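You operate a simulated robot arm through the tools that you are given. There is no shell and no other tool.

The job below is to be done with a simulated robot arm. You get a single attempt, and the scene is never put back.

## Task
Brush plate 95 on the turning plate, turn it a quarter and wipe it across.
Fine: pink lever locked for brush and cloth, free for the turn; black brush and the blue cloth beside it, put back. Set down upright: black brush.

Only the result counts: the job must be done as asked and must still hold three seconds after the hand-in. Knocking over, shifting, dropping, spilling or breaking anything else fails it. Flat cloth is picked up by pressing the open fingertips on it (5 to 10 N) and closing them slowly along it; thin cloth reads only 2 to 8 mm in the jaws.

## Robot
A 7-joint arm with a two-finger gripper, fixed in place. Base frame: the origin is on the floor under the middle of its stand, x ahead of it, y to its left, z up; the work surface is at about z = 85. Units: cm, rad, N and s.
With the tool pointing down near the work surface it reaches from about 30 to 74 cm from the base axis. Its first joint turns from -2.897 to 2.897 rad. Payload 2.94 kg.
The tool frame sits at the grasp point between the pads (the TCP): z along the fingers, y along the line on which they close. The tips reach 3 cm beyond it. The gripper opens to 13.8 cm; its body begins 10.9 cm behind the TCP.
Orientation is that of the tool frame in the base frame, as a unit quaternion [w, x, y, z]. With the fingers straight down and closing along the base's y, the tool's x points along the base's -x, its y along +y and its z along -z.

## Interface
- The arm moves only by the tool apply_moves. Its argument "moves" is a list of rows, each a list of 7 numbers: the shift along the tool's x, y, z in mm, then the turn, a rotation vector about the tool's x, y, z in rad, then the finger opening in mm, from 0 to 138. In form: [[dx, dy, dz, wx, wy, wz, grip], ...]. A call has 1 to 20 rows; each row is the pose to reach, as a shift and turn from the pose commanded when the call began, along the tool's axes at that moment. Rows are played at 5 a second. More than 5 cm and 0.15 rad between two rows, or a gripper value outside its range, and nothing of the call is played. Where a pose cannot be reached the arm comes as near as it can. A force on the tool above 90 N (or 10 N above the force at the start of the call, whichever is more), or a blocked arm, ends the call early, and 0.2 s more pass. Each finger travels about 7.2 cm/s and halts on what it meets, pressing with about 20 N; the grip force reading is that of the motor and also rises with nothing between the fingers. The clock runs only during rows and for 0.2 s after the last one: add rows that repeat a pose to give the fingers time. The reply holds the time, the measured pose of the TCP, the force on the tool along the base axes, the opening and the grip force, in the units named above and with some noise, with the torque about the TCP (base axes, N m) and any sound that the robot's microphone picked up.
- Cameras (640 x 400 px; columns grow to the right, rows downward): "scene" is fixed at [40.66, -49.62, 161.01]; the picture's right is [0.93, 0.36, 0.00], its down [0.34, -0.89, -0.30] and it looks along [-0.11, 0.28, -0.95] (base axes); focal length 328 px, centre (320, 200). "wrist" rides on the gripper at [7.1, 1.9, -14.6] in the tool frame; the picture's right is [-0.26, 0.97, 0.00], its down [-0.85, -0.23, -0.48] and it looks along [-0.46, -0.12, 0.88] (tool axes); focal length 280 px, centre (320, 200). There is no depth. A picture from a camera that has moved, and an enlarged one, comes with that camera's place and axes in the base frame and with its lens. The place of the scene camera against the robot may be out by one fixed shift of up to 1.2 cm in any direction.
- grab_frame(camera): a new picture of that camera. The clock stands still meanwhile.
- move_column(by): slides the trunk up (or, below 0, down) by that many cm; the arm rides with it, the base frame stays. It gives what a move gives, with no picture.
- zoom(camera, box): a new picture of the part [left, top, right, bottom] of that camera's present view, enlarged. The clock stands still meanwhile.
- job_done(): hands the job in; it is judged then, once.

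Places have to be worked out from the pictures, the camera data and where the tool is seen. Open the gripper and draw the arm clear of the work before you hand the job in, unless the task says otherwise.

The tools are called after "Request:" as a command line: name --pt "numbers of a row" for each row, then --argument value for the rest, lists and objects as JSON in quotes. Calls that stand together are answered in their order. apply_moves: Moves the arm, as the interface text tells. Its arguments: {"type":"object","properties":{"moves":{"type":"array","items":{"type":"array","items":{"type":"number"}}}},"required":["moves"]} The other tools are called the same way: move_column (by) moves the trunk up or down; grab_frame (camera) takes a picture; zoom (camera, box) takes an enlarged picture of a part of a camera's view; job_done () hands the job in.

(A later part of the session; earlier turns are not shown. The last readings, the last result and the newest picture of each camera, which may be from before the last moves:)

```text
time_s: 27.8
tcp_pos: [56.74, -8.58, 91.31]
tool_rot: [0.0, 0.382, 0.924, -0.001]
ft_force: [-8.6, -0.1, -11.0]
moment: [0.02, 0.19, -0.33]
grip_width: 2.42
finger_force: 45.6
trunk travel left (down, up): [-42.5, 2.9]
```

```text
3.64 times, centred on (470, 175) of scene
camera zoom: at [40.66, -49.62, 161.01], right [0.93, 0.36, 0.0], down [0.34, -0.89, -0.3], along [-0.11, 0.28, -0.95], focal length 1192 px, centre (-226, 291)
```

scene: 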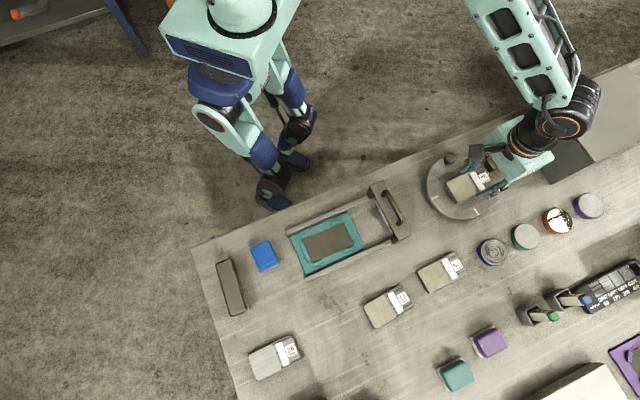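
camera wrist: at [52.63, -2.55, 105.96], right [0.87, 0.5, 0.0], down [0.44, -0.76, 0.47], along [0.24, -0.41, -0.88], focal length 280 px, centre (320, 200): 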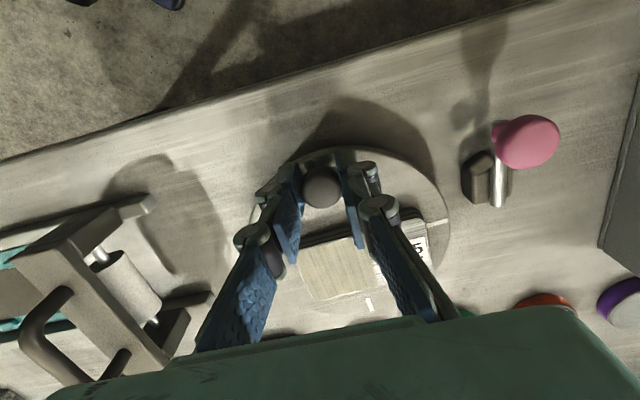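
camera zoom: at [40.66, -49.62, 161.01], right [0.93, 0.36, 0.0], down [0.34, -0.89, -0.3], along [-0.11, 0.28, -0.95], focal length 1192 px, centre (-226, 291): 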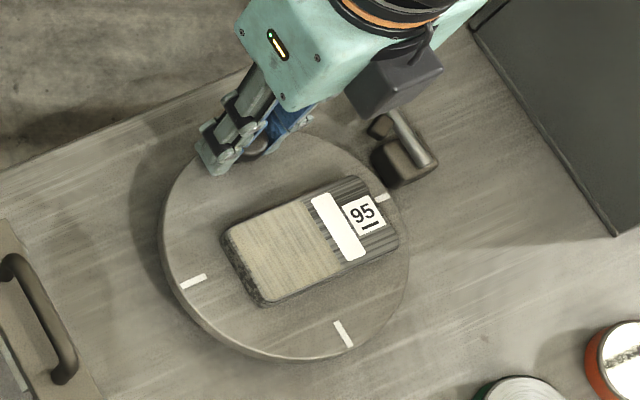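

The ticks are back at their start places. I open the fingers and lift off the knob.

Request:
apply_moves --pt "0 0 0 0 0 0 26" --pt "0 0 0 0 0 0 40" --pt "0 0 0 0 0 0 55" --pt "0 0 0 0 0 0 60" --pt "0 0 -40 0 0 0 60" --pt "0 0 -80 0 0 0 60" --pt "0 0 -120 0 0 0 60" --pt "0 0 -120 0 0 0 60"

Request:
zoom --camera "scene" --box '[415, 120, 525, 230]'

Request:
grab_frame --camera "wrist"

```text
time_s: 29.6
tcp_pos: [56.64, -8.51, 103.36]
tool_rot: [0.0, 0.382, 0.924, -0.001]
ft_force: [-1.5, -1.0, -0.5]
moment: [-0.02, 0.0, 0.05]
grip_width: 6.0
finger_force: 0.1
trunk travel left (down, up): [-42.5, 2.9]
```

```text
3.64 times, centred on (470, 175) of scene
camera zoom: at [40.66, -49.62, 161.01], right [0.93, 0.36, 0.0], down [0.34, -0.89, -0.3], along [-0.11, 0.28, -0.95], focal length 1192 px, centre (-226, 291)
```

zoom: 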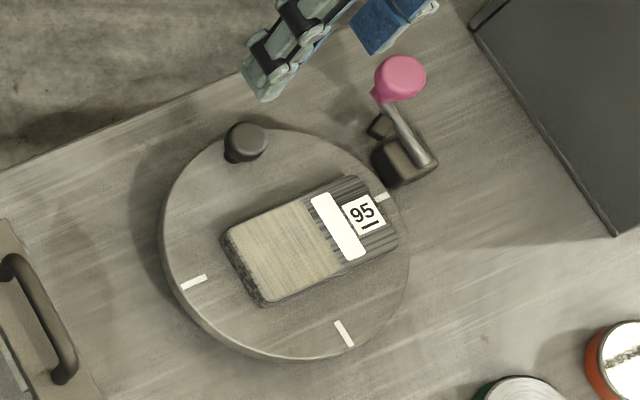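

```text
taken
camera wrist: at [52.96, -2.16, 117.96], right [0.87, 0.5, 0.0], down [0.44, -0.76, 0.48], along [0.24, -0.41, -0.88], focal length 280 px, centre (320, 200)
```

wrist: 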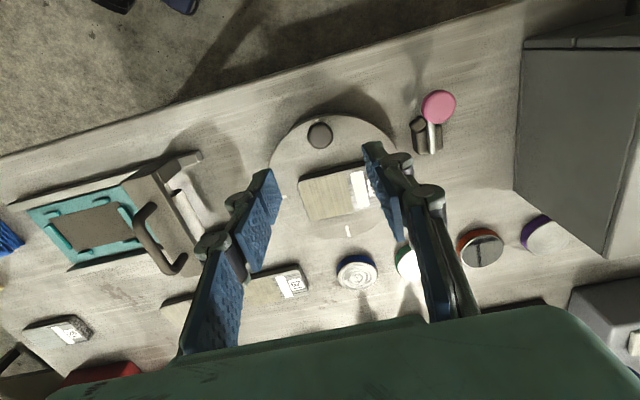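

The disc is back at its start angle, and it moved with little force: the lever is free now. I go above the pink knob (about (65.5,-0.6)) with the fingers closing along 45°, and look again.

Request:
apply_moves --pt "0 20 -20 0 0 0 60" --pt "-3 55 -35 0 0 0 60" --pt "-5 90 -35 0 0 0 60" --pt "-7 118 -35 0 0 0 60" --pt "-7 118 -35 0 0 0 60"

Request:
grab_frame --camera "wrist"

Request:
zoom --camera "wrist" --box '[260, 80, 388, 180]'

```text
time_s: 30.8
tcp_pos: [65.36, -0.73, 106.82]
tool_rot: [0.0, 0.383, 0.924, 0.0]
ft_force: [-0.5, 0.6, -0.7]
moment: [0.04, 0.01, 0.01]
grip_width: 5.99
finger_force: 0.1
trunk travel left (down, up): [-42.5, 2.9]
```

```text
taken
camera wrist: at [61.63, 5.63, 121.48], right [0.87, 0.5, 0.0], down [0.44, -0.76, 0.48], along [0.24, -0.41, -0.88], focal length 280 px, centre (320, 200)
```

wrist: 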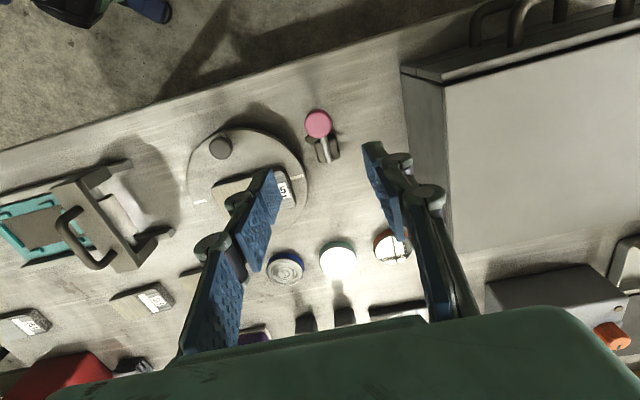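

```text
4.00 times, centred on (324, 130) of wrist
camera zoom: at [61.63, 5.63, 121.48], right [0.87, 0.5, 0.0], down [0.44, -0.76, 0.48], along [0.24, -0.41, -0.88], focal length 1122 px, centre (304, 480)
```

zoom: 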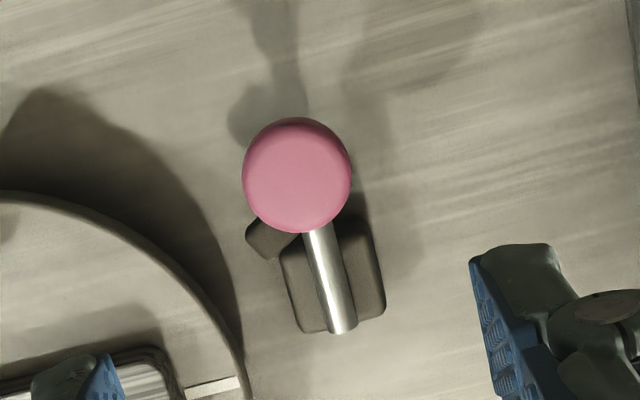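

The pink knob (3 cm wide) is almost under the TCP, the rod lies along 136°, with the stop on its disc side. I descend around the knob with the tips staying above rod and stop.

Request:
apply_moves --pt "-1 -3 45 0 0 0 60" --pt "-1 -3 90 0 0 0 60" --pt "-1 -3 130 0 0 0 60" --pt "-1 -3 152 0 0 0 60" --pt "-1 -3 152 0 0 0 60"

Request:
grab_frame --camera "wrist"

Request:
zoom --camera "wrist" --box '[250, 110, 410, 250]'

```text
time_s: 32.0
tcp_pos: [65.44, -1.07, 91.72]
tool_rot: [0.0, 0.382, 0.924, 0.001]
ft_force: [-0.3, 0.7, -0.1]
moment: [-0.02, -0.04, -0.02]
grip_width: 5.98
finger_force: 0.0
trunk travel left (down, up): [-42.5, 2.9]
```

```text
taken
camera wrist: at [61.78, 5.27, 106.38], right [0.87, 0.5, 0.0], down [0.44, -0.76, 0.48], along [0.24, -0.41, -0.88], focal length 280 px, centre (320, 200)
```

wrist: 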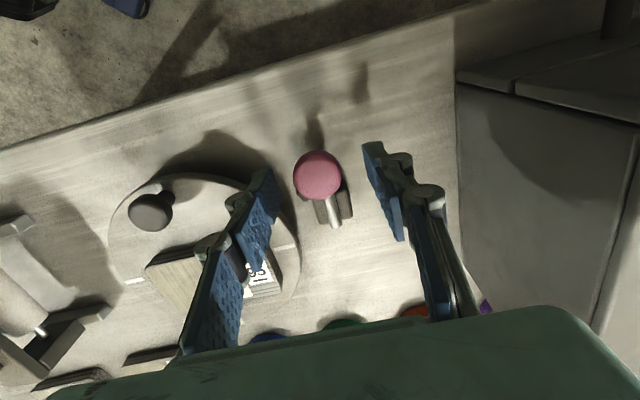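

```text
2.86 times, centred on (330, 180) of wrist
camera zoom: at [61.78, 5.27, 106.38], right [0.87, 0.5, 0.0], down [0.44, -0.76, 0.48], along [0.24, -0.41, -0.88], focal length 801 px, centre (291, 257)
```

zoom: 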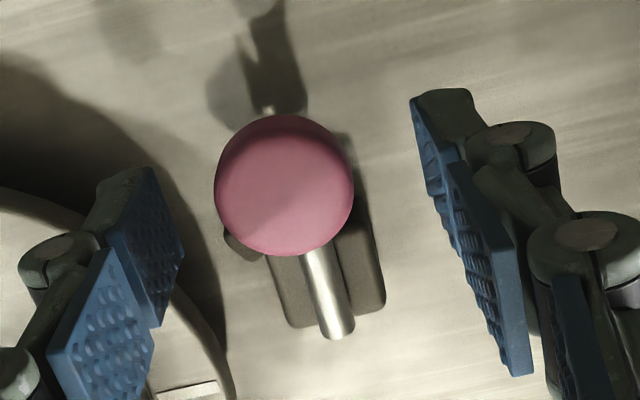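

The knob is centred between the pads. I lower 4 mm more and close gently on it.

Request:
apply_moves --pt "2 0 4 0 0 0 55" --pt "2 0 4 0 0 0 45" --pt "2 0 4 0 0 0 38" --pt "2 0 4 0 0 0 32" --pt "2 0 4 0 0 0 28" --pt "2 0 4 0 0 0 28"

```text
time_s: 33.4
tcp_pos: [65.27, -0.95, 91.38]
tool_rot: [0.0, 0.383, 0.924, 0.0]
ft_force: [-1.0, 0.2, -0.7]
moment: [0.02, 0.02, -0.02]
grip_width: 2.93
finger_force: 5.2
trunk travel left (down, up): [-42.5, 2.9]
```

The fingers just touch the knob (2.93 cm). I nudge the lever away from the stop (toward 45°) by a few mm and watch the force.

Request:
apply_moves --pt "0 2 0 0 0 0 26" --pt "0 4 0 0 0 0 26" --pt "0 6 0 0 0 0 26" --pt "0 6 0 0 0 0 26"

Request:
zoom --camera "wrist" --box '[250, 110, 410, 250]'

```text
time_s: 34.4
tcp_pos: [65.26, -0.94, 91.39]
tool_rot: [-0.002, 0.384, 0.924, -0.003]
ft_force: [-20.2, -20.3, -3.8]
moment: [-0.6, 0.06, -0.27]
grip_width: 2.8
finger_force: 45.5
trunk travel left (down, up): [-42.5, 2.9]
```

```text
2.86 times, centred on (330, 180) of wrist
camera zoom: at [61.72, 5.48, 105.94], right [0.87, 0.5, -0.01], down [0.44, -0.76, 0.48], along [0.23, -0.42, -0.88], focal length 801 px, centre (291, 257)
```

zoom: 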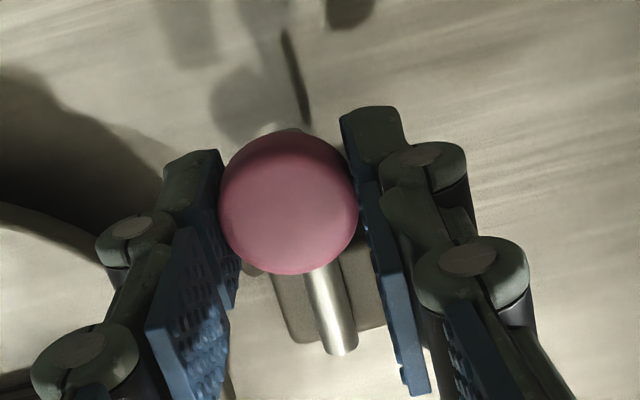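

The lever is blocked that way (28 N, no motion). I ease back and nudge the other way, toward the disc side.

Request:
apply_moves --pt "0 -3 0 0 0 0 26" --pt "0 -6 0 0 0 0 26" --pt "0 -8 0 0 0 0 26" --pt "0 -10 0 0 0 0 26" --pt "0 -10 0 0 0 0 26"

Request:
zoom --camera "wrist" --box '[250, 110, 410, 250]'

```text
time_s: 35.6
tcp_pos: [65.32, -0.94, 91.34]
tool_rot: [0.002, 0.381, 0.925, 0.002]
ft_force: [9.9, 1.0, -9.2]
moment: [-0.03, -0.28, 0.32]
grip_width: 2.82
finger_force: 45.0
trunk travel left (down, up): [-42.5, 2.9]
```

```text
2.86 times, centred on (330, 180) of wrist
camera zoom: at [61.5, 5.35, 105.95], right [0.87, 0.5, 0.01], down [0.44, -0.76, 0.48], along [0.24, -0.41, -0.88], focal length 801 px, centre (291, 257)
```

zoom: 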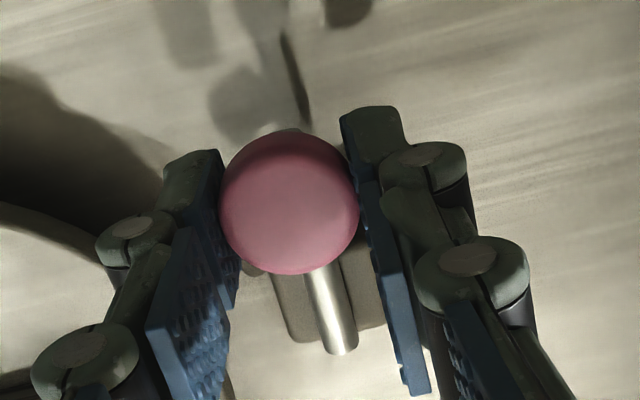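

Neither direction gave yet; the second push was only about 10 N. I press a bit more toward the disc side, in small steps.

Request:
apply_moves --pt "0 -2 0 0 0 0 26" --pt "0 -3 0 0 0 0 26" --pt "0 -4 0 0 0 0 26" --pt "0 -4 0 0 0 0 26"

Request:
zoom --camera "wrist" --box '[250, 110, 410, 250]'

```text
time_s: 36.6
tcp_pos: [64.78, -1.23, 91.39]
tool_rot: [0.0, 0.382, 0.924, 0.0]
ft_force: [6.2, 8.7, 3.6]
moment: [0.02, -0.29, 0.49]
grip_width: 2.81
finger_force: 45.0
trunk travel left (down, up): [-42.5, 2.9]
```

```text
2.86 times, centred on (330, 180) of wrist
camera zoom: at [61.04, 5.07, 105.96], right [0.87, 0.5, 0.0], down [0.44, -0.76, 0.48], along [0.24, -0.41, -0.88], focal length 801 px, centre (291, 257)
```

zoom: 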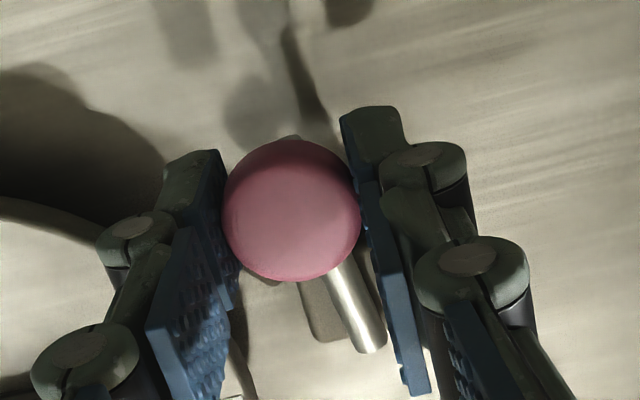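

The lever does swing toward the disc with about 10 N, so that way is locking. To keep fingers away from the plate, I let go and will push from the outside with closed fingers: open, rise, move outside of the knob and close.

Request:
apply_moves --pt "0 0 0 0 0 0 35" --pt "0 0 0 0 0 0 48" --pt "0 0 0 0 0 0 50" --pt "0 0 -25 0 0 0 50" --pt "0 0 -45 0 0 0 50" --pt "0 20 -45 0 0 0 30" --pt "0 40 -45 0 0 0 10" --pt "0 40 -45 0 0 0 0" --pt "0 40 -45 0 0 0 0"

Request:
grab_frame --camera "wrist"

Request:
zoom --camera "scene" --box '[415, 120, 525, 230]'

```text
time_s: 38.6
tcp_pos: [67.52, 1.43, 95.87]
tool_rot: [-0.001, 0.383, 0.924, 0.001]
ft_force: [0.4, -0.2, -0.1]
moment: [-0.01, -0.06, 0.01]
grip_width: 0.0
finger_force: 20.0
trunk travel left (down, up): [-42.5, 2.9]
```

```text
taken
camera wrist: at [63.92, 7.76, 110.39], right [0.87, 0.5, 0.0], down [0.44, -0.76, 0.48], along [0.24, -0.41, -0.88], focal length 280 px, centre (320, 200)
```

wrist: 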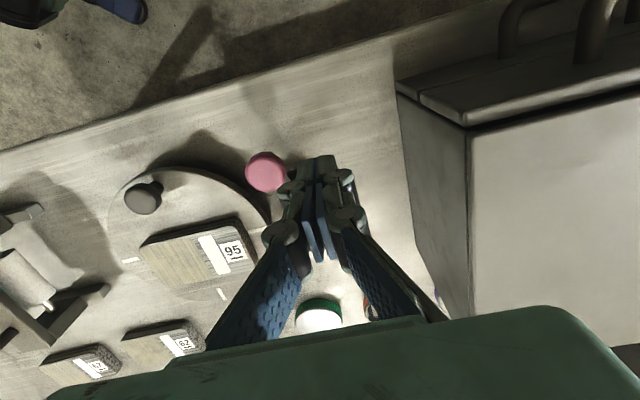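

```text
3.64 times, centred on (470, 175) of scene
camera zoom: at [40.66, -49.62, 161.01], right [0.93, 0.36, 0.0], down [0.34, -0.89, -0.3], along [-0.11, 0.28, -0.95], focal length 1192 px, centre (-226, 291)
```

zoom: 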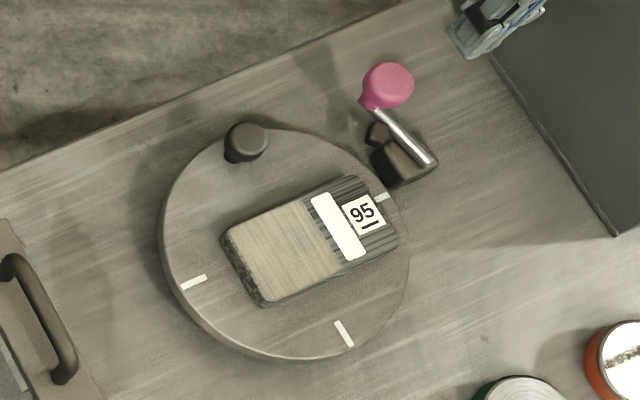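

The lever turned with its attached shoe, so the shoe will press on the disc rim when locked. I descend outside the knob with closed fingers and push it along its arc in small steps.

Request:
apply_moves --pt "0 0 25 0 0 0 0" --pt "0 0 45 0 0 -0.13 0" --pt "6.4 -12 45 0 0 -0.262 0" --pt "6.8 -17 45 0 0 -0.32 0" --pt "7.6 -20 45 0 0 -0.36 0" --pt "8.8 -23.8 45 0 0 -0.436 0" --pt "8.8 -23.8 45 0 0 -0.436 0"

Request:
zoom --camera "scene" --box '[415, 120, 525, 230]'

Request:
grab_frame --camera "wrist"

```text
time_s: 40.2
tcp_pos: [65.12, 0.3, 91.3]
tool_rot: [0.0, 0.173, 0.985, -0.001]
ft_force: [0.4, 0.0, -0.2]
moment: [0.0, 0.03, 0.0]
grip_width: 0.0
finger_force: 20.5
trunk travel left (down, up): [-42.5, 2.9]
```

```text
3.64 times, centred on (470, 175) of scene
camera zoom: at [40.66, -49.62, 161.01], right [0.93, 0.36, 0.0], down [0.34, -0.89, -0.3], along [-0.11, 0.28, -0.95], focal length 1192 px, centre (-226, 291)
```

zoom: 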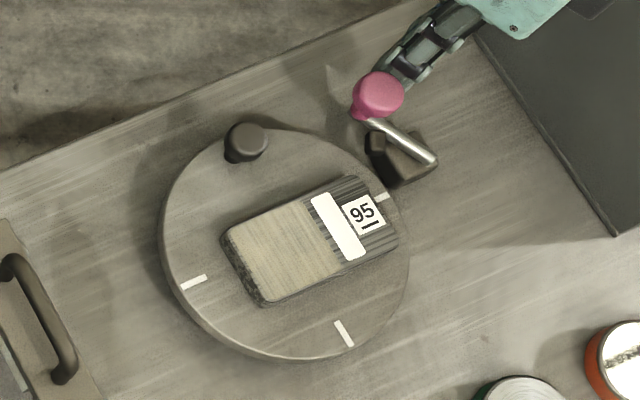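

```text
taken
camera wrist: at [59.15, 4.5, 105.88], right [0.58, 0.82, 0.0], down [0.72, -0.51, 0.48], along [0.39, -0.27, -0.88], focal length 280 px, centre (320, 200)
```

wrist: 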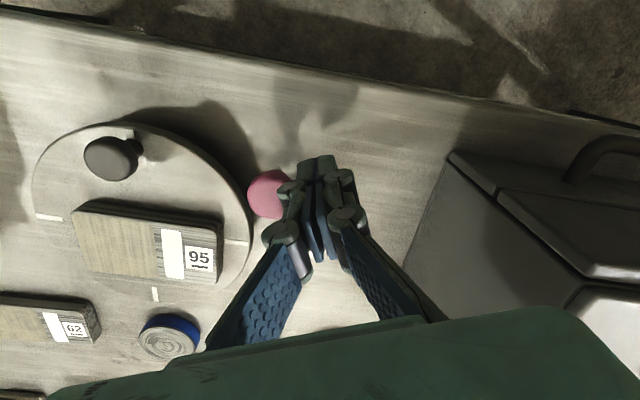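

The lever follows easily. I continue along the arc in small steps.

Request:
apply_moves --pt "2.4 -3.6 0 0 0 -0.087 0" --pt "4.6 -7.5 0 0 0 -0.175 0" --pt "6.3 -11.6 0 0 0 -0.262 0" --pt "7.8 -15.8 0 0 0 -0.349 0" --pt "7.8 -15.8 0 0 0 -0.349 0"

Request:
zoom --camera "scene" --box '[415, 120, 525, 230]'

Request:
grab_frame --camera "wrist"

```text
time_s: 41.4
tcp_pos: [63.8, -0.82, 91.28]
tool_rot: [-0.001, 0.0, 1.0, 0.0]
ft_force: [0.8, 0.1, 0.2]
moment: [0.01, -0.01, -0.01]
grip_width: 0.0
finger_force: 20.1
trunk travel left (down, up): [-42.5, 2.9]
```

```text
3.64 times, centred on (470, 175) of scene
camera zoom: at [40.66, -49.62, 161.01], right [0.93, 0.36, 0.0], down [0.34, -0.89, -0.3], along [-0.11, 0.28, -0.95], focal length 1192 px, centre (-226, 291)
```

zoom: 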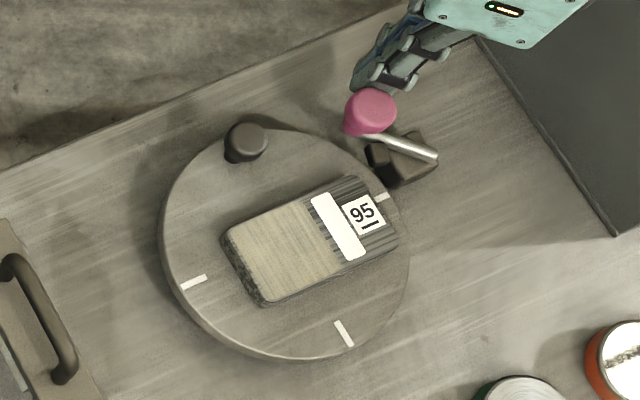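

```text
taken
camera wrist: at [56.78, 1.04, 105.92], right [0.26, 0.97, 0.0], down [0.85, -0.23, 0.48], along [0.46, -0.12, -0.88], focal length 280 px, centre (320, 200)
```

wrist: 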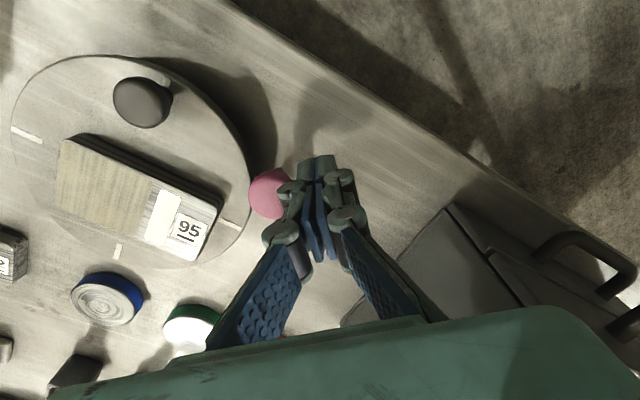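

Still no resistance; the shoe nears the rim. I continue with smaller steps and watch for the end force.

Request:
apply_moves --pt "1.2 -1.8 0 0 0 -0.044 0" --pt "2.4 -3.7 0 0 0 -0.087 0" --pt "3.5 -5.7 0 0 0 -0.131 0" --pt "4.6 -7.7 0 0 0 -0.175 0" --pt "4.6 -7.7 0 0 0 -0.175 0"

Request:
zoom --camera "scene" --box '[415, 120, 525, 230]'

```text
time_s: 42.6
tcp_pos: [63.61, -1.74, 91.3]
tool_rot: [0.0, -0.087, 0.996, 0.0]
ft_force: [-0.5, 1.2, -0.3]
moment: [-0.01, 0.05, -0.04]
grip_width: 0.0
finger_force: 20.5
trunk travel left (down, up): [-42.5, 2.9]
```

```text
3.64 times, centred on (470, 175) of scene
camera zoom: at [40.66, -49.62, 161.01], right [0.93, 0.36, 0.0], down [0.34, -0.89, -0.3], along [-0.11, 0.28, -0.95], focal length 1192 px, centre (-226, 291)
```

zoom: 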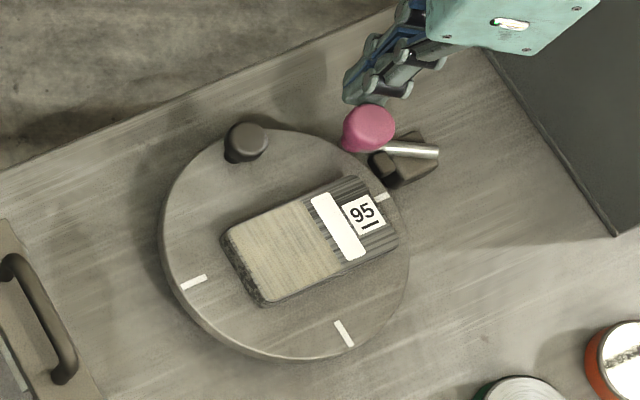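

It keeps moving with no force. I go on in small steps, checking each.

Request:
apply_moves --pt "1.3 -1.8 0 0 0 -0.044 0" --pt "2.5 -3.6 0 0 0 -0.087 0" --pt "3.6 -5.6 0 0 0 -0.131 0" --pt "4.6 -7.6 0 0 0 -0.175 0" --pt "4.6 -7.6 0 0 0 -0.175 0"

Request:
zoom --camera "scene" --box '[415, 120, 525, 230]'

Request:
grab_frame --camera "wrist"

```text
time_s: 43.8
tcp_pos: [63.12, -2.27, 91.41]
tool_rot: [0.0, -0.176, 0.984, 0.001]
ft_force: [-0.5, 11.7, -0.3]
moment: [0.05, -0.02, 0.07]
grip_width: 0.0
finger_force: 19.5
trunk travel left (down, up): [-42.5, 2.9]
```

```text
3.64 times, centred on (470, 175) of scene
camera zoom: at [40.66, -49.62, 161.01], right [0.93, 0.36, 0.0], down [0.34, -0.89, -0.3], along [-0.11, 0.28, -0.95], focal length 1192 px, centre (-226, 291)
```

zoom: 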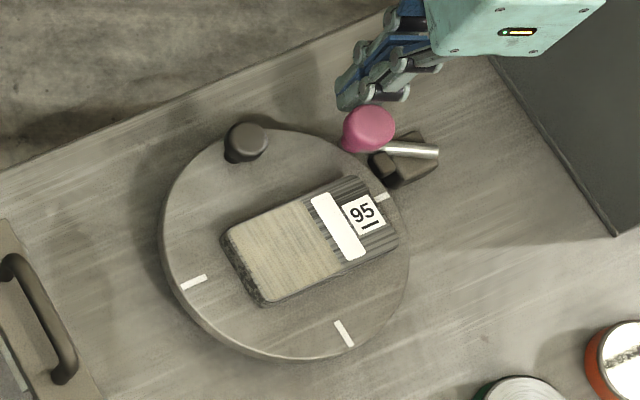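

```text
taken
camera wrist: at [55.79, -2.91, 105.94], right [-0.09, 1.0, 0.0], down [0.88, 0.08, 0.48], along [0.47, 0.04, -0.88], focal length 280 px, centre (320, 200)
```

wrist: 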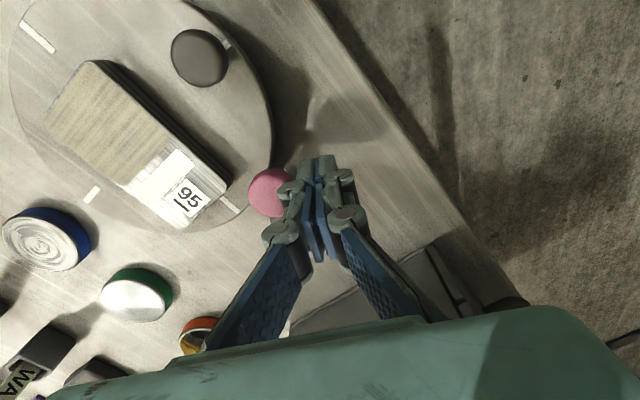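

The lever has stopped and shows 12 N: the end of its swing. I press a little more to seat it, then relax.

Request:
apply_moves --pt "0.5 -2 0 0 0 0 0" --pt "0.8 -3 0 0 0 0 0" --pt "0.8 -3 0 0 0 0 0"

Request:
zoom --camera "scene" --box '[470, 130, 518, 178]'

```text
time_s: 44.6
tcp_pos: [63.12, -2.29, 91.34]
tool_rot: [0.0, -0.176, 0.984, 0.001]
ft_force: [-2.0, 24.2, -0.8]
moment: [0.13, -0.01, 0.1]
grip_width: 0.0
finger_force: 19.6
trunk travel left (down, up): [-42.5, 2.9]
```

```text
8.33 times, centred on (494, 154) of scene
camera zoom: at [40.66, -49.62, 161.01], right [0.93, 0.36, 0.0], down [0.34, -0.89, -0.3], along [-0.11, 0.28, -0.95], focal length 2732 px, centre (-1130, 583)
```

zoom: 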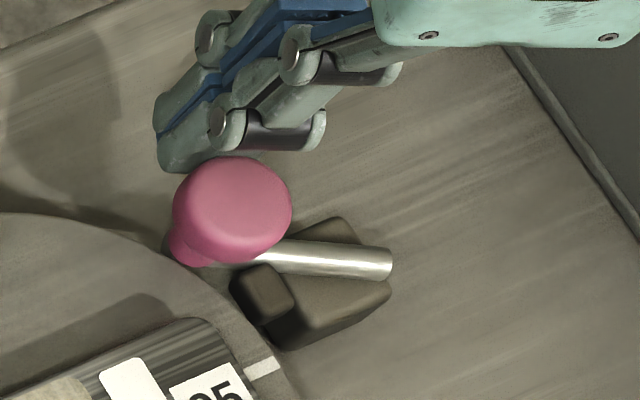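

The shoe now sits against the rim and the lever stands firm at 24 N: locked. I back away from the knob, rise, and travel toward the brush, turning the tool on the way.

Request:
apply_moves --pt "-1 6 0 0 0 0 0" --pt "-1 20 0 0 0 0 0" --pt "0 20 -40 0 0 0 0" --pt "0 20 -80 0 0 0 20" --pt "0 20 -120 0 0 0 60" --pt "0 20 -140 0 0 0 80" --pt "0 20 -140 0 0 0 80"

Request:
zoom --camera "scene" --box '[415, 120, 525, 230]'

```text
time_s: 46.2
tcp_pos: [62.37, -0.96, 105.37]
tool_rot: [0.001, -0.175, 0.985, 0.0]
ft_force: [-0.6, -0.6, 0.6]
moment: [-0.04, 0.01, 0.01]
grip_width: 8.01
finger_force: 0.0
trunk travel left (down, up): [-42.5, 2.9]
```

```text
3.64 times, centred on (470, 175) of scene
camera zoom: at [40.66, -49.62, 161.01], right [0.93, 0.36, 0.0], down [0.34, -0.89, -0.3], along [-0.11, 0.28, -0.95], focal length 1192 px, centre (-226, 291)
```

zoom: 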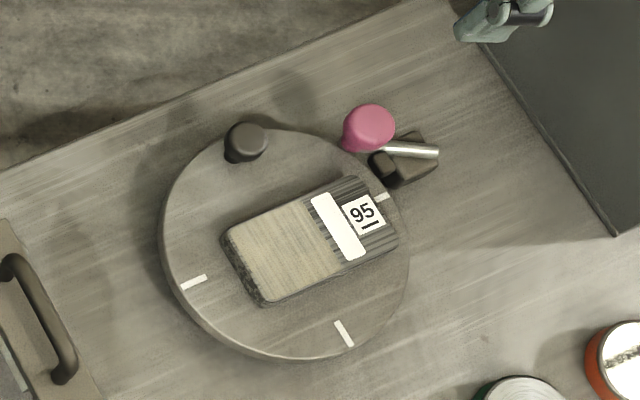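

The lever stays locked. Now I travel to the brush area with the fingers turning to close across the brush's width, stopping high with the camera on the brush and cloth.

Request:
apply_moves --pt "41 -18 0 0 0 0.08 80" --pt "82 -35 0 0 0 0.16 80" --pt "123 -53 0 0 0 0.24 80" --pt "165 -71 0 0 0 0.32 80" --pt "206 -88 0 0 0 0.4 80" --pt "247 -106 0 0 0 0.48 80" --pt "288 -124 0 0 0 0.56 80" --pt "329 -141 0 0 0 0.64 80" --pt "370 -159 0 0 0 0.72 80" --pt "411 -177 0 0 0 0.8 80" --pt "452 -194 0 0 0 0.88 80" --pt "494 -212 0 0 0 0.96 80" --pt "535 -230 0 0 0 1.04 80" --pt "576 -247 0 0 0 1.12 80" --pt "617 -265 0 0 0 1.204 80" --pt "617 -265 0 0 0 1.204 80"

Request:
grab_frame --camera "wrist"

Request:
grab_frame --camera "scene"

```text
time_s: 49.6
tcp_pos: [13.56, -46.89, 105.41]
tool_rot: [-0.001, 0.414, 0.91, 0.0]
ft_force: [1.0, 0.3, 0.4]
moment: [0.01, 0.01, 0.01]
grip_width: 8.0
finger_force: 0.1
trunk travel left (down, up): [-42.5, 2.9]
```

```text
taken
camera wrist: at [10.32, -40.32, 119.96], right [0.9, 0.44, 0.0], down [0.38, -0.79, 0.48], along [0.21, -0.43, -0.88], focal length 280 px, centre (320, 200)
```

wrist: 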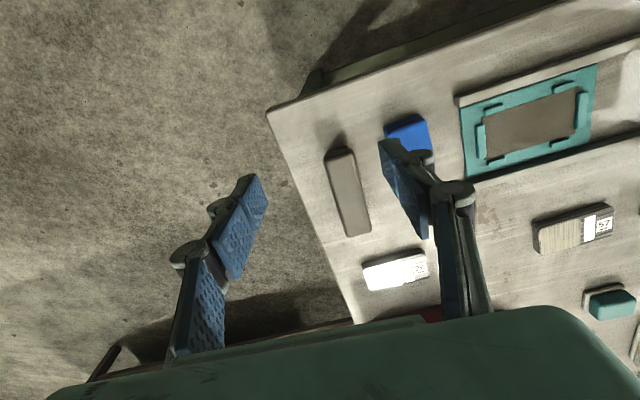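

```text
taken
```

scene: 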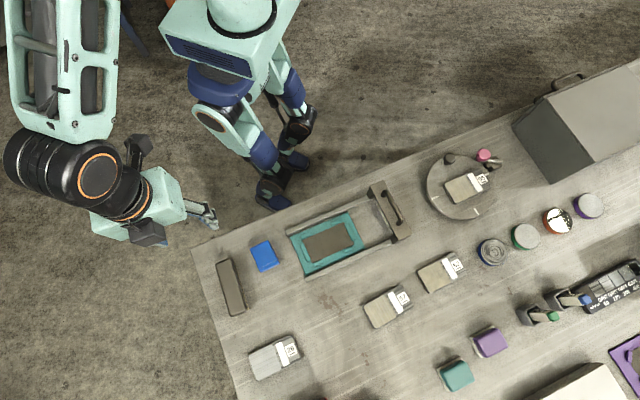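

Request:
zoom --camera "wrist" --box '[290, 100, 450, 250]'

```text
2.67 times, centred on (370, 175) of wrist
camera zoom: at [10.32, -40.32, 119.96], right [0.9, 0.44, 0.0], down [0.38, -0.79, 0.48], along [0.21, -0.43, -0.88], focal length 748 px, centre (187, 267)
```

zoom: 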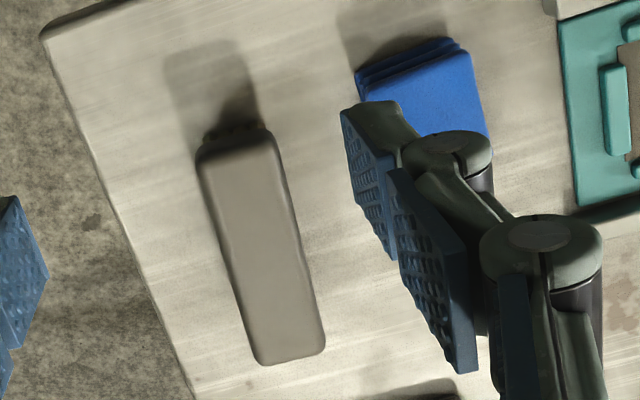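

The brush top is at z ≈ 88.5, centred in tool frame at (-10.1, 1.25) cm and aligned with the tool to within 1°. I go above a point 1.5 cm toward its near end, narrow the fingers, and lower part way for a check.

Request:
apply_moves --pt "-43 6 0 0 0 0 70" --pt "-86 12.5 0 0 0 0 60" --pt "-86 12.5 40 0 0 0 60" --pt "-86 12.5 80 0 0 0 60" --pt "-86 12.5 105 0 0 0 60" --pt "-86 12.5 105 0 0 0 60"

Request:
grab_frame --camera "wrist"

Request:
zoom --camera "wrist" --box '[240, 60, 400, 220]'

```text
time_s: 51.0
tcp_pos: [20.2, -52.61, 94.9]
tool_rot: [0.0, 0.414, 0.91, 0.0]
ft_force: [-0.2, 0.3, -0.2]
moment: [-0.04, -0.03, 0.0]
grip_width: 6.0
finger_force: 0.1
trunk travel left (down, up): [-42.5, 2.9]
```

```text
taken
camera wrist: at [17.02, -46.05, 109.47], right [0.9, 0.44, 0.0], down [0.38, -0.79, 0.48], along [0.21, -0.43, -0.88], focal length 280 px, centre (320, 200)
```

wrist: 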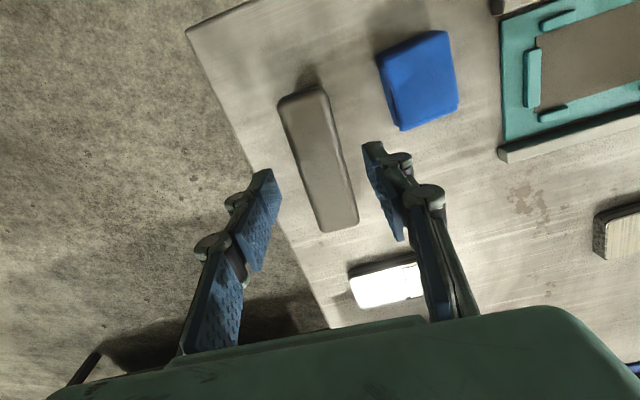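

```text
2.50 times, centred on (320, 140) of wrist
camera zoom: at [17.02, -46.05, 109.47], right [0.9, 0.44, 0.0], down [0.38, -0.79, 0.48], along [0.21, -0.43, -0.88], focal length 701 px, centre (320, 350)
```

zoom: 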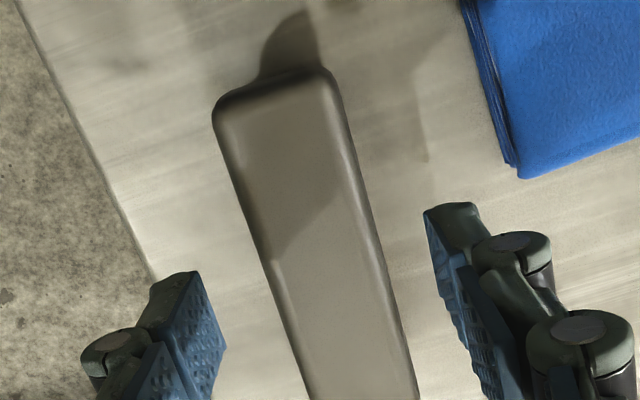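

The brush is nearly centred between the fingers (about 1.5 mm off). I correct and descend so the tips grip the wooden back above the bristles.

Request:
apply_moves --pt "0 -1.5 25 0 0 0 60" --pt "0 -1.5 45 0 0 0 60" --pt "0 -1.5 54 0 0 0 60" --pt "0 -1.5 54 0 0 0 60"

Request:
grab_frame --camera "wrist"

```text
time_s: 52.0
tcp_pos: [20.03, -52.69, 89.52]
tool_rot: [0.0, 0.414, 0.91, 0.0]
ft_force: [-0.2, 0.4, 0.5]
moment: [0.04, 0.04, -0.05]
grip_width: 6.03
finger_force: 0.1
trunk travel left (down, up): [-42.5, 2.9]
```

```text
taken
camera wrist: at [16.81, -46.13, 104.05], right [0.9, 0.44, 0.0], down [0.38, -0.79, 0.48], along [0.21, -0.43, -0.88], focal length 280 px, centre (320, 200)
```

wrist: 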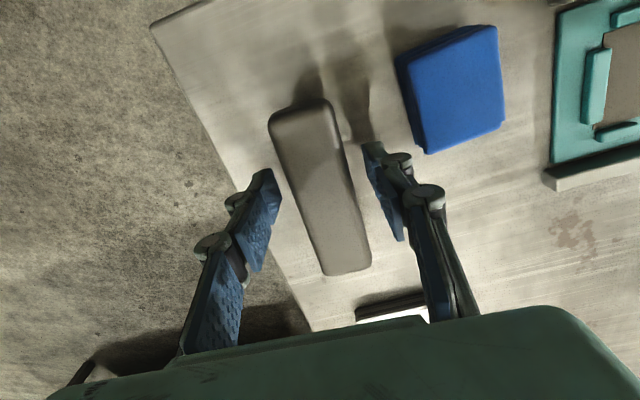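

I check the brush height more carefully with a zoom from this pose before closing.

Request:
zoom --camera "wrist" --box '[240, 80, 400, 280]'

Request:
zoom --camera "scene" --box '[200, 230, 290, 330]'

```text
2.00 times, centred on (320, 180) of wrist
camera zoom: at [16.81, -46.13, 104.05], right [0.9, 0.44, 0.0], down [0.38, -0.79, 0.48], along [0.21, -0.43, -0.88], focal length 561 px, centre (320, 240)
```

zoom: 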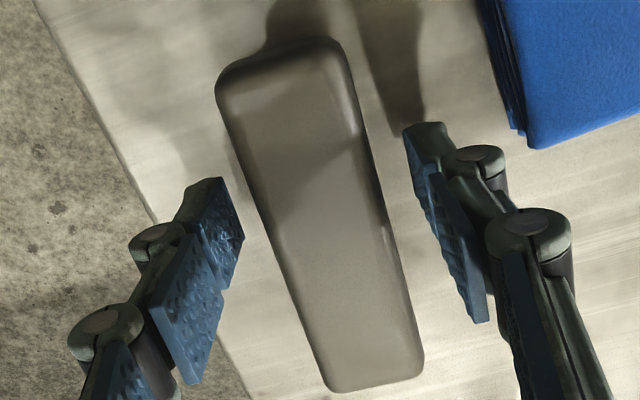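

```text
4.00 times, centred on (245, 280) of scene
camera zoom: at [40.66, -49.62, 161.01], right [0.93, 0.36, 0.0], down [0.34, -0.89, -0.3], along [-0.11, 0.28, -0.95], focal length 1311 px, centre (620, -120)
```

zoom: 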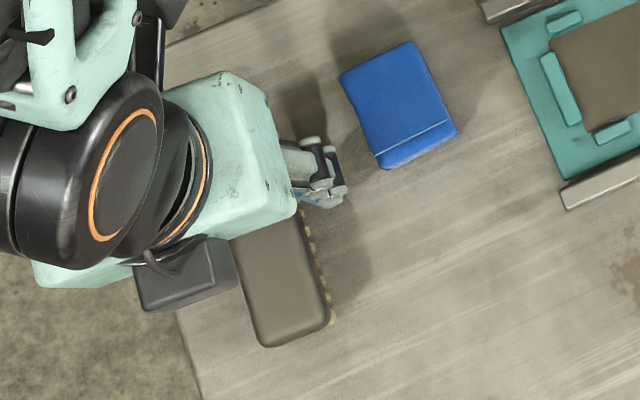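

The brush top is near z = 88.3 and the brush is centred between the pads. I close slowly on its back.

Request:
apply_moves --pt "0 0 0 0 0 0 50" --pt "0 0 0 0 0 0 43" --pt "0 0 0 0 0 0 38" --pt "0 0 0 0 0 0 33" --pt "0 0 0 0 0 0 28" --pt "0 0 0 0 0 0 25" --pt "0 0 0 0 0 0 25"

Request:
grab_frame --camera "wrist"

```text
time_s: 53.6
tcp_pos: [20.09, -52.62, 89.61]
tool_rot: [0.0, 0.413, 0.911, 0.0]
ft_force: [1.2, -0.1, -0.4]
moment: [0.03, 0.03, 0.0]
grip_width: 3.73
finger_force: 20.1
trunk travel left (down, up): [-42.5, 2.9]
```

```text
taken
camera wrist: at [16.81, -46.12, 104.06], right [0.9, 0.44, 0.0], down [0.38, -0.79, 0.48], along [0.21, -0.43, -0.88], focal length 280 px, centre (320, 200)
```

wrist: 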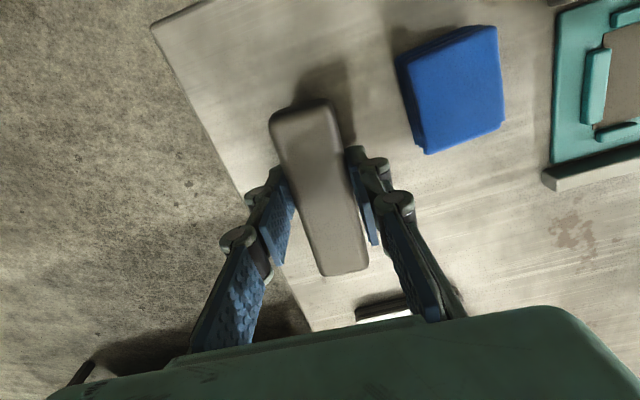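

The brush is held (3.73 cm, 20 N) at TCP (20.06, -52.65, 89.55), which I note for putting it back. I lift it straight up.

Request:
apply_moves --pt "0 0 -5 0 0 0 25" --pt "0 0 -20 0 0 0 25" --pt "0 0 -50 0 0 0 25" --pt "0 0 -90 0 0 0 25" --pt "0 0 -130 0 0 0 25" --pt "0 0 -130 0 0 0 25"

Request:
grab_frame --camera "wrist"

Request:
zoom --camera "scene" --box '[100, 160, 300, 320]'

```text
time_s: 55.0
tcp_pos: [20.14, -52.65, 102.57]
tool_rot: [0.0, 0.414, 0.91, 0.001]
ft_force: [-0.5, 0.2, -0.8]
moment: [0.0, 0.0, -0.01]
grip_width: 3.73
finger_force: 19.9
trunk travel left (down, up): [-42.5, 2.9]
```

```text
taken
camera wrist: at [16.88, -46.05, 117.12], right [0.9, 0.44, 0.0], down [0.38, -0.79, 0.48], along [0.21, -0.43, -0.88], focal length 280 px, centre (320, 200)
```

wrist: 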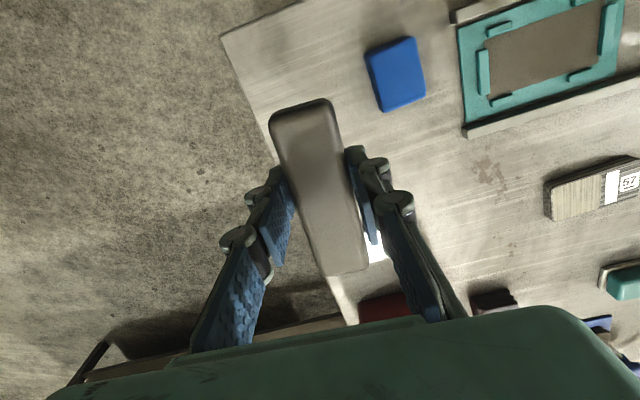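

```text
2.50 times, centred on (200, 240) of scene
camera zoom: at [40.66, -49.62, 161.01], right [0.93, 0.36, 0.0], down [0.34, -0.89, -0.3], along [-0.11, 0.28, -0.95], focal length 820 px, centre (620, 100)
```

zoom: 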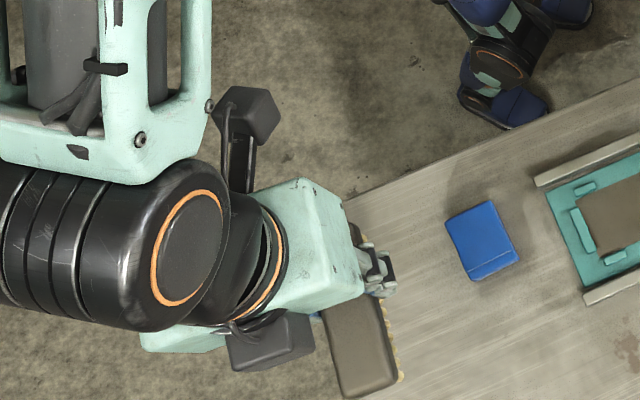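

The brush is in hand (bottom about 4.6 cm below the TCP). I carry it high over to the film end of plate 95, turning it 3° so it lies square across the plate.

Request:
apply_moves --pt "0 20 -10 0 0 0 25" --pt "0 62 -15 0 0 0 25" --pt "1 104 -15 0 0 -0.01 25" --pt "2 146 -15 0 0 -0.015 25" --pt "3 188 -15 0 0 -0.02 25" --pt "4 230 -15 0 0 -0.025 25" --pt "5 272 -15 0 0 -0.03 25" --pt "6 314 -15 0 0 -0.035 25" --pt "8 356 -15 0 0 -0.04 25" --pt "9 398 -15 0 0 -0.045 25" --pt "10 440 -15 0 0 -0.049 25" --pt "11 482 -15 0 0 -0.049 25" --pt "12 515 -15 0 0 -0.049 25" --pt "12 537 -15 0 0 -0.049 25" --pt "12 537 -15 0 0 -0.049 25"

Request:
grab_frame --camera "wrist"

Request:
zoom --camera "scene" --box '[400, 100, 540, 240]'

```text
time_s: 58.2
tcp_pos: [59.89, -16.23, 103.91]
tool_rot: [0.001, 0.392, 0.92, -0.001]
ft_force: [-0.1, 0.2, -1.2]
moment: [0.05, 0.01, -0.02]
grip_width: 3.7
finger_force: 20.2
trunk travel left (down, up): [-42.5, 2.9]
```

```text
taken
camera wrist: at [56.3, -9.91, 118.42], right [0.88, 0.48, 0.0], down [0.42, -0.77, 0.48], along [0.23, -0.42, -0.88], focal length 280 px, centre (320, 200)
```

wrist: 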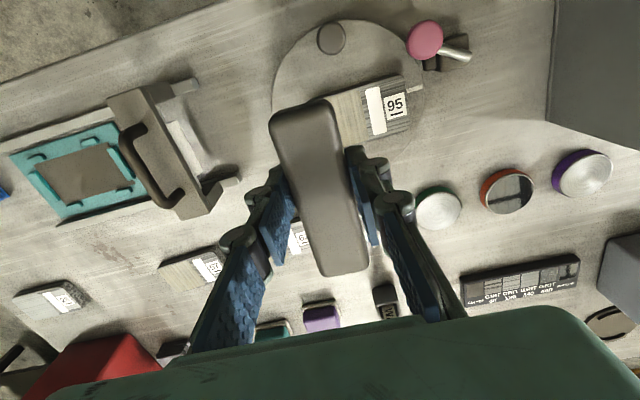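

```text
2.86 times, centred on (470, 170) of scene
camera zoom: at [40.66, -49.62, 161.01], right [0.93, 0.36, 0.0], down [0.34, -0.89, -0.3], along [-0.11, 0.28, -0.95], focal length 937 px, centre (-109, 286)
```

zoom: 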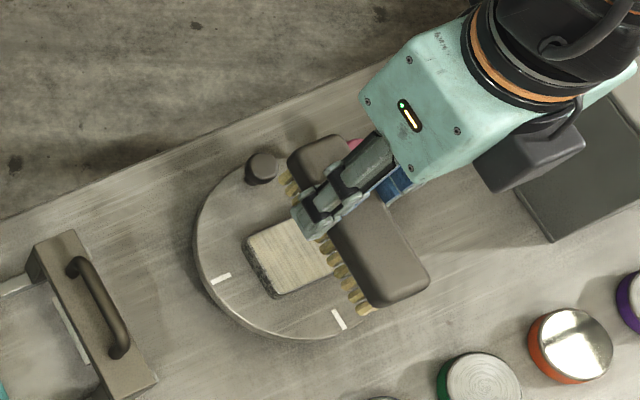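

The brush hangs over the film end, square to the plate. I lower to about 1 cm above the plate.

Request:
apply_moves --pt "0 0 40 0 0 0 25" --pt "0 0 70 0 0 0 25" --pt "0 0 88 0 0 0 25" --pt "0 0 88 0 0 0 25"

Request:
zoom --camera "scene" --box '[400, 100, 540, 240]'

Request:
grab_frame --camera "wrist"

```text
time_s: 59.2
tcp_pos: [59.85, -16.41, 95.19]
tool_rot: [0.0, 0.391, 0.92, 0.0]
ft_force: [-0.1, -0.9, -0.8]
moment: [-0.05, 0.01, -0.03]
grip_width: 3.75
finger_force: 19.5
trunk travel left (down, up): [-42.5, 2.9]
```

```text
2.86 times, centred on (470, 170) of scene
camera zoom: at [40.66, -49.62, 161.01], right [0.93, 0.36, 0.0], down [0.34, -0.89, -0.3], along [-0.11, 0.28, -0.95], focal length 937 px, centre (-109, 286)
```

zoom: 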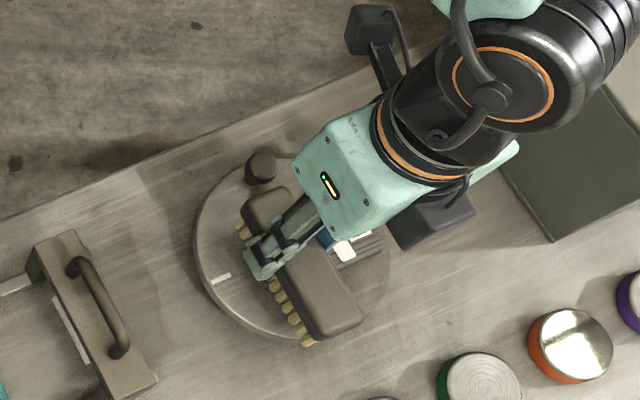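

```text
taken
camera wrist: at [56.15, -10.01, 109.75], right [0.88, 0.48, 0.0], down [0.42, -0.77, 0.48], along [0.23, -0.42, -0.88], focal length 280 px, centre (320, 200)
```

wrist: 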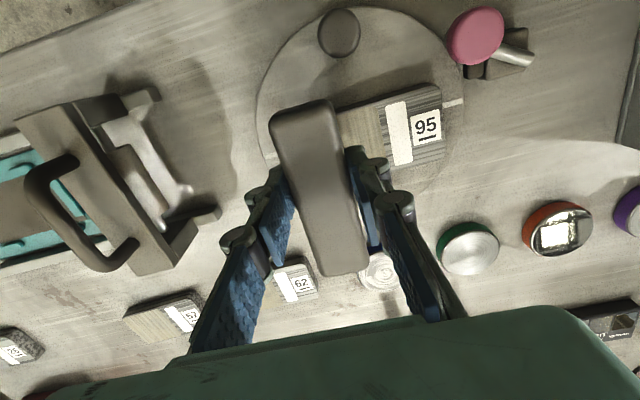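

Now I lower the bristles onto the plate in fine steps until a light contact force shows.

Request:
apply_moves --pt "0 0 7 0 0 0 25" --pt "0 0 10 0 0 0 25" --pt "0 0 12 0 0 0 25" --pt "0 0 12 0 0 0 25"

```text
time_s: 60.2
tcp_pos: [59.76, -16.49, 94.11]
tool_rot: [0.001, 0.391, 0.92, 0.001]
ft_force: [-0.6, 0.0, 6.8]
moment: [0.11, 0.16, 0.0]
grip_width: 3.72
finger_force: 20.1
trunk travel left (down, up): [-42.5, 2.9]
```

Light contact (about 7.5 N), but the moment shows the load is mostly at the plate's knob-side edge, so the brush is slightly tilted. I tilt the tool 0.025 rad about its y axis and compare.

Request:
apply_moves --pt "0 0 0 0 0.012 0 25" --pt "0 0 0 0 0.025 0 25" --pt "0 0 0 0 0.025 0 25"

```text
time_s: 61.0
tcp_pos: [59.78, -16.46, 94.11]
tool_rot: [-0.01, 0.392, 0.92, 0.005]
ft_force: [1.4, -1.3, 10.7]
moment: [-0.25, -0.24, -0.04]
grip_width: 3.72
finger_force: 19.3
trunk travel left (down, up): [-42.5, 2.9]
```

The best tilt lies between. I set it to about 0.010 rad and make the first stroke along the plate's length toward the label (6.4 cm).

Request:
apply_moves --pt "0 0 0 0 -0.015 0 25" --pt "0 0 0 0 -0.015 0 25" --pt "0 8 0 0 -0.015 0 25" --pt "0 16 0 0 -0.015 0 25" --pt "0 24 0 0 -0.015 0 25" --pt "0 32 0 0 -0.015 0 25"

```text
time_s: 62.4
tcp_pos: [61.91, -14.21, 94.12]
tool_rot: [-0.005, 0.391, 0.92, 0.002]
ft_force: [-0.7, -2.4, 8.6]
moment: [-0.25, -0.06, -0.07]
grip_width: 3.74
finger_force: 19.9
trunk travel left (down, up): [-42.5, 2.9]
```

The stroke runs with steady 9 N down and ~2.5 N drag. I continue to the end of the stroke.

Request:
apply_moves --pt "0 8 0 0 -0.004 0 25" --pt "0 16 0 0 -0.004 0 25" --pt "0 24 0 0 -0.004 0 25" --pt "0 32 0 0 -0.004 0 25" --pt "0 32 0 0 -0.004 0 25"

Request:
grab_frame --camera "wrist"

Request:
zoom --camera "scene" --box '[400, 100, 540, 240]'

```text
time_s: 63.6
tcp_pos: [64.32, -12.04, 94.02]
tool_rot: [-0.003, 0.391, 0.92, 0.001]
ft_force: [-1.1, -1.0, 7.1]
moment: [-0.15, -0.1, -0.04]
grip_width: 3.73
finger_force: 19.9
trunk travel left (down, up): [-42.5, 2.9]
```

```text
taken
camera wrist: at [60.73, -5.77, 108.68], right [0.88, 0.48, 0.0], down [0.42, -0.77, 0.47], along [0.23, -0.41, -0.88], focal length 280 px, centre (320, 200)
```

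wrist: 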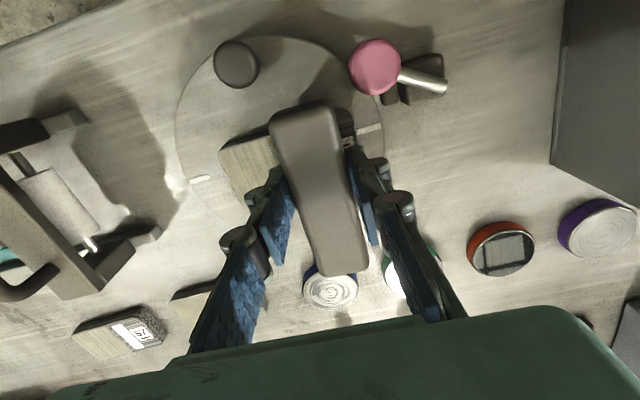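

```text
2.86 times, centred on (470, 170) of scene
camera zoom: at [40.66, -49.62, 161.01], right [0.93, 0.36, 0.0], down [0.34, -0.89, -0.3], along [-0.11, 0.28, -0.95], focal length 937 px, centre (-109, 286)
```

zoom: 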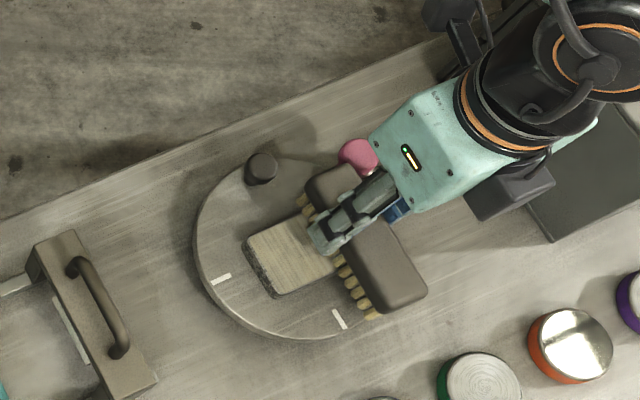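

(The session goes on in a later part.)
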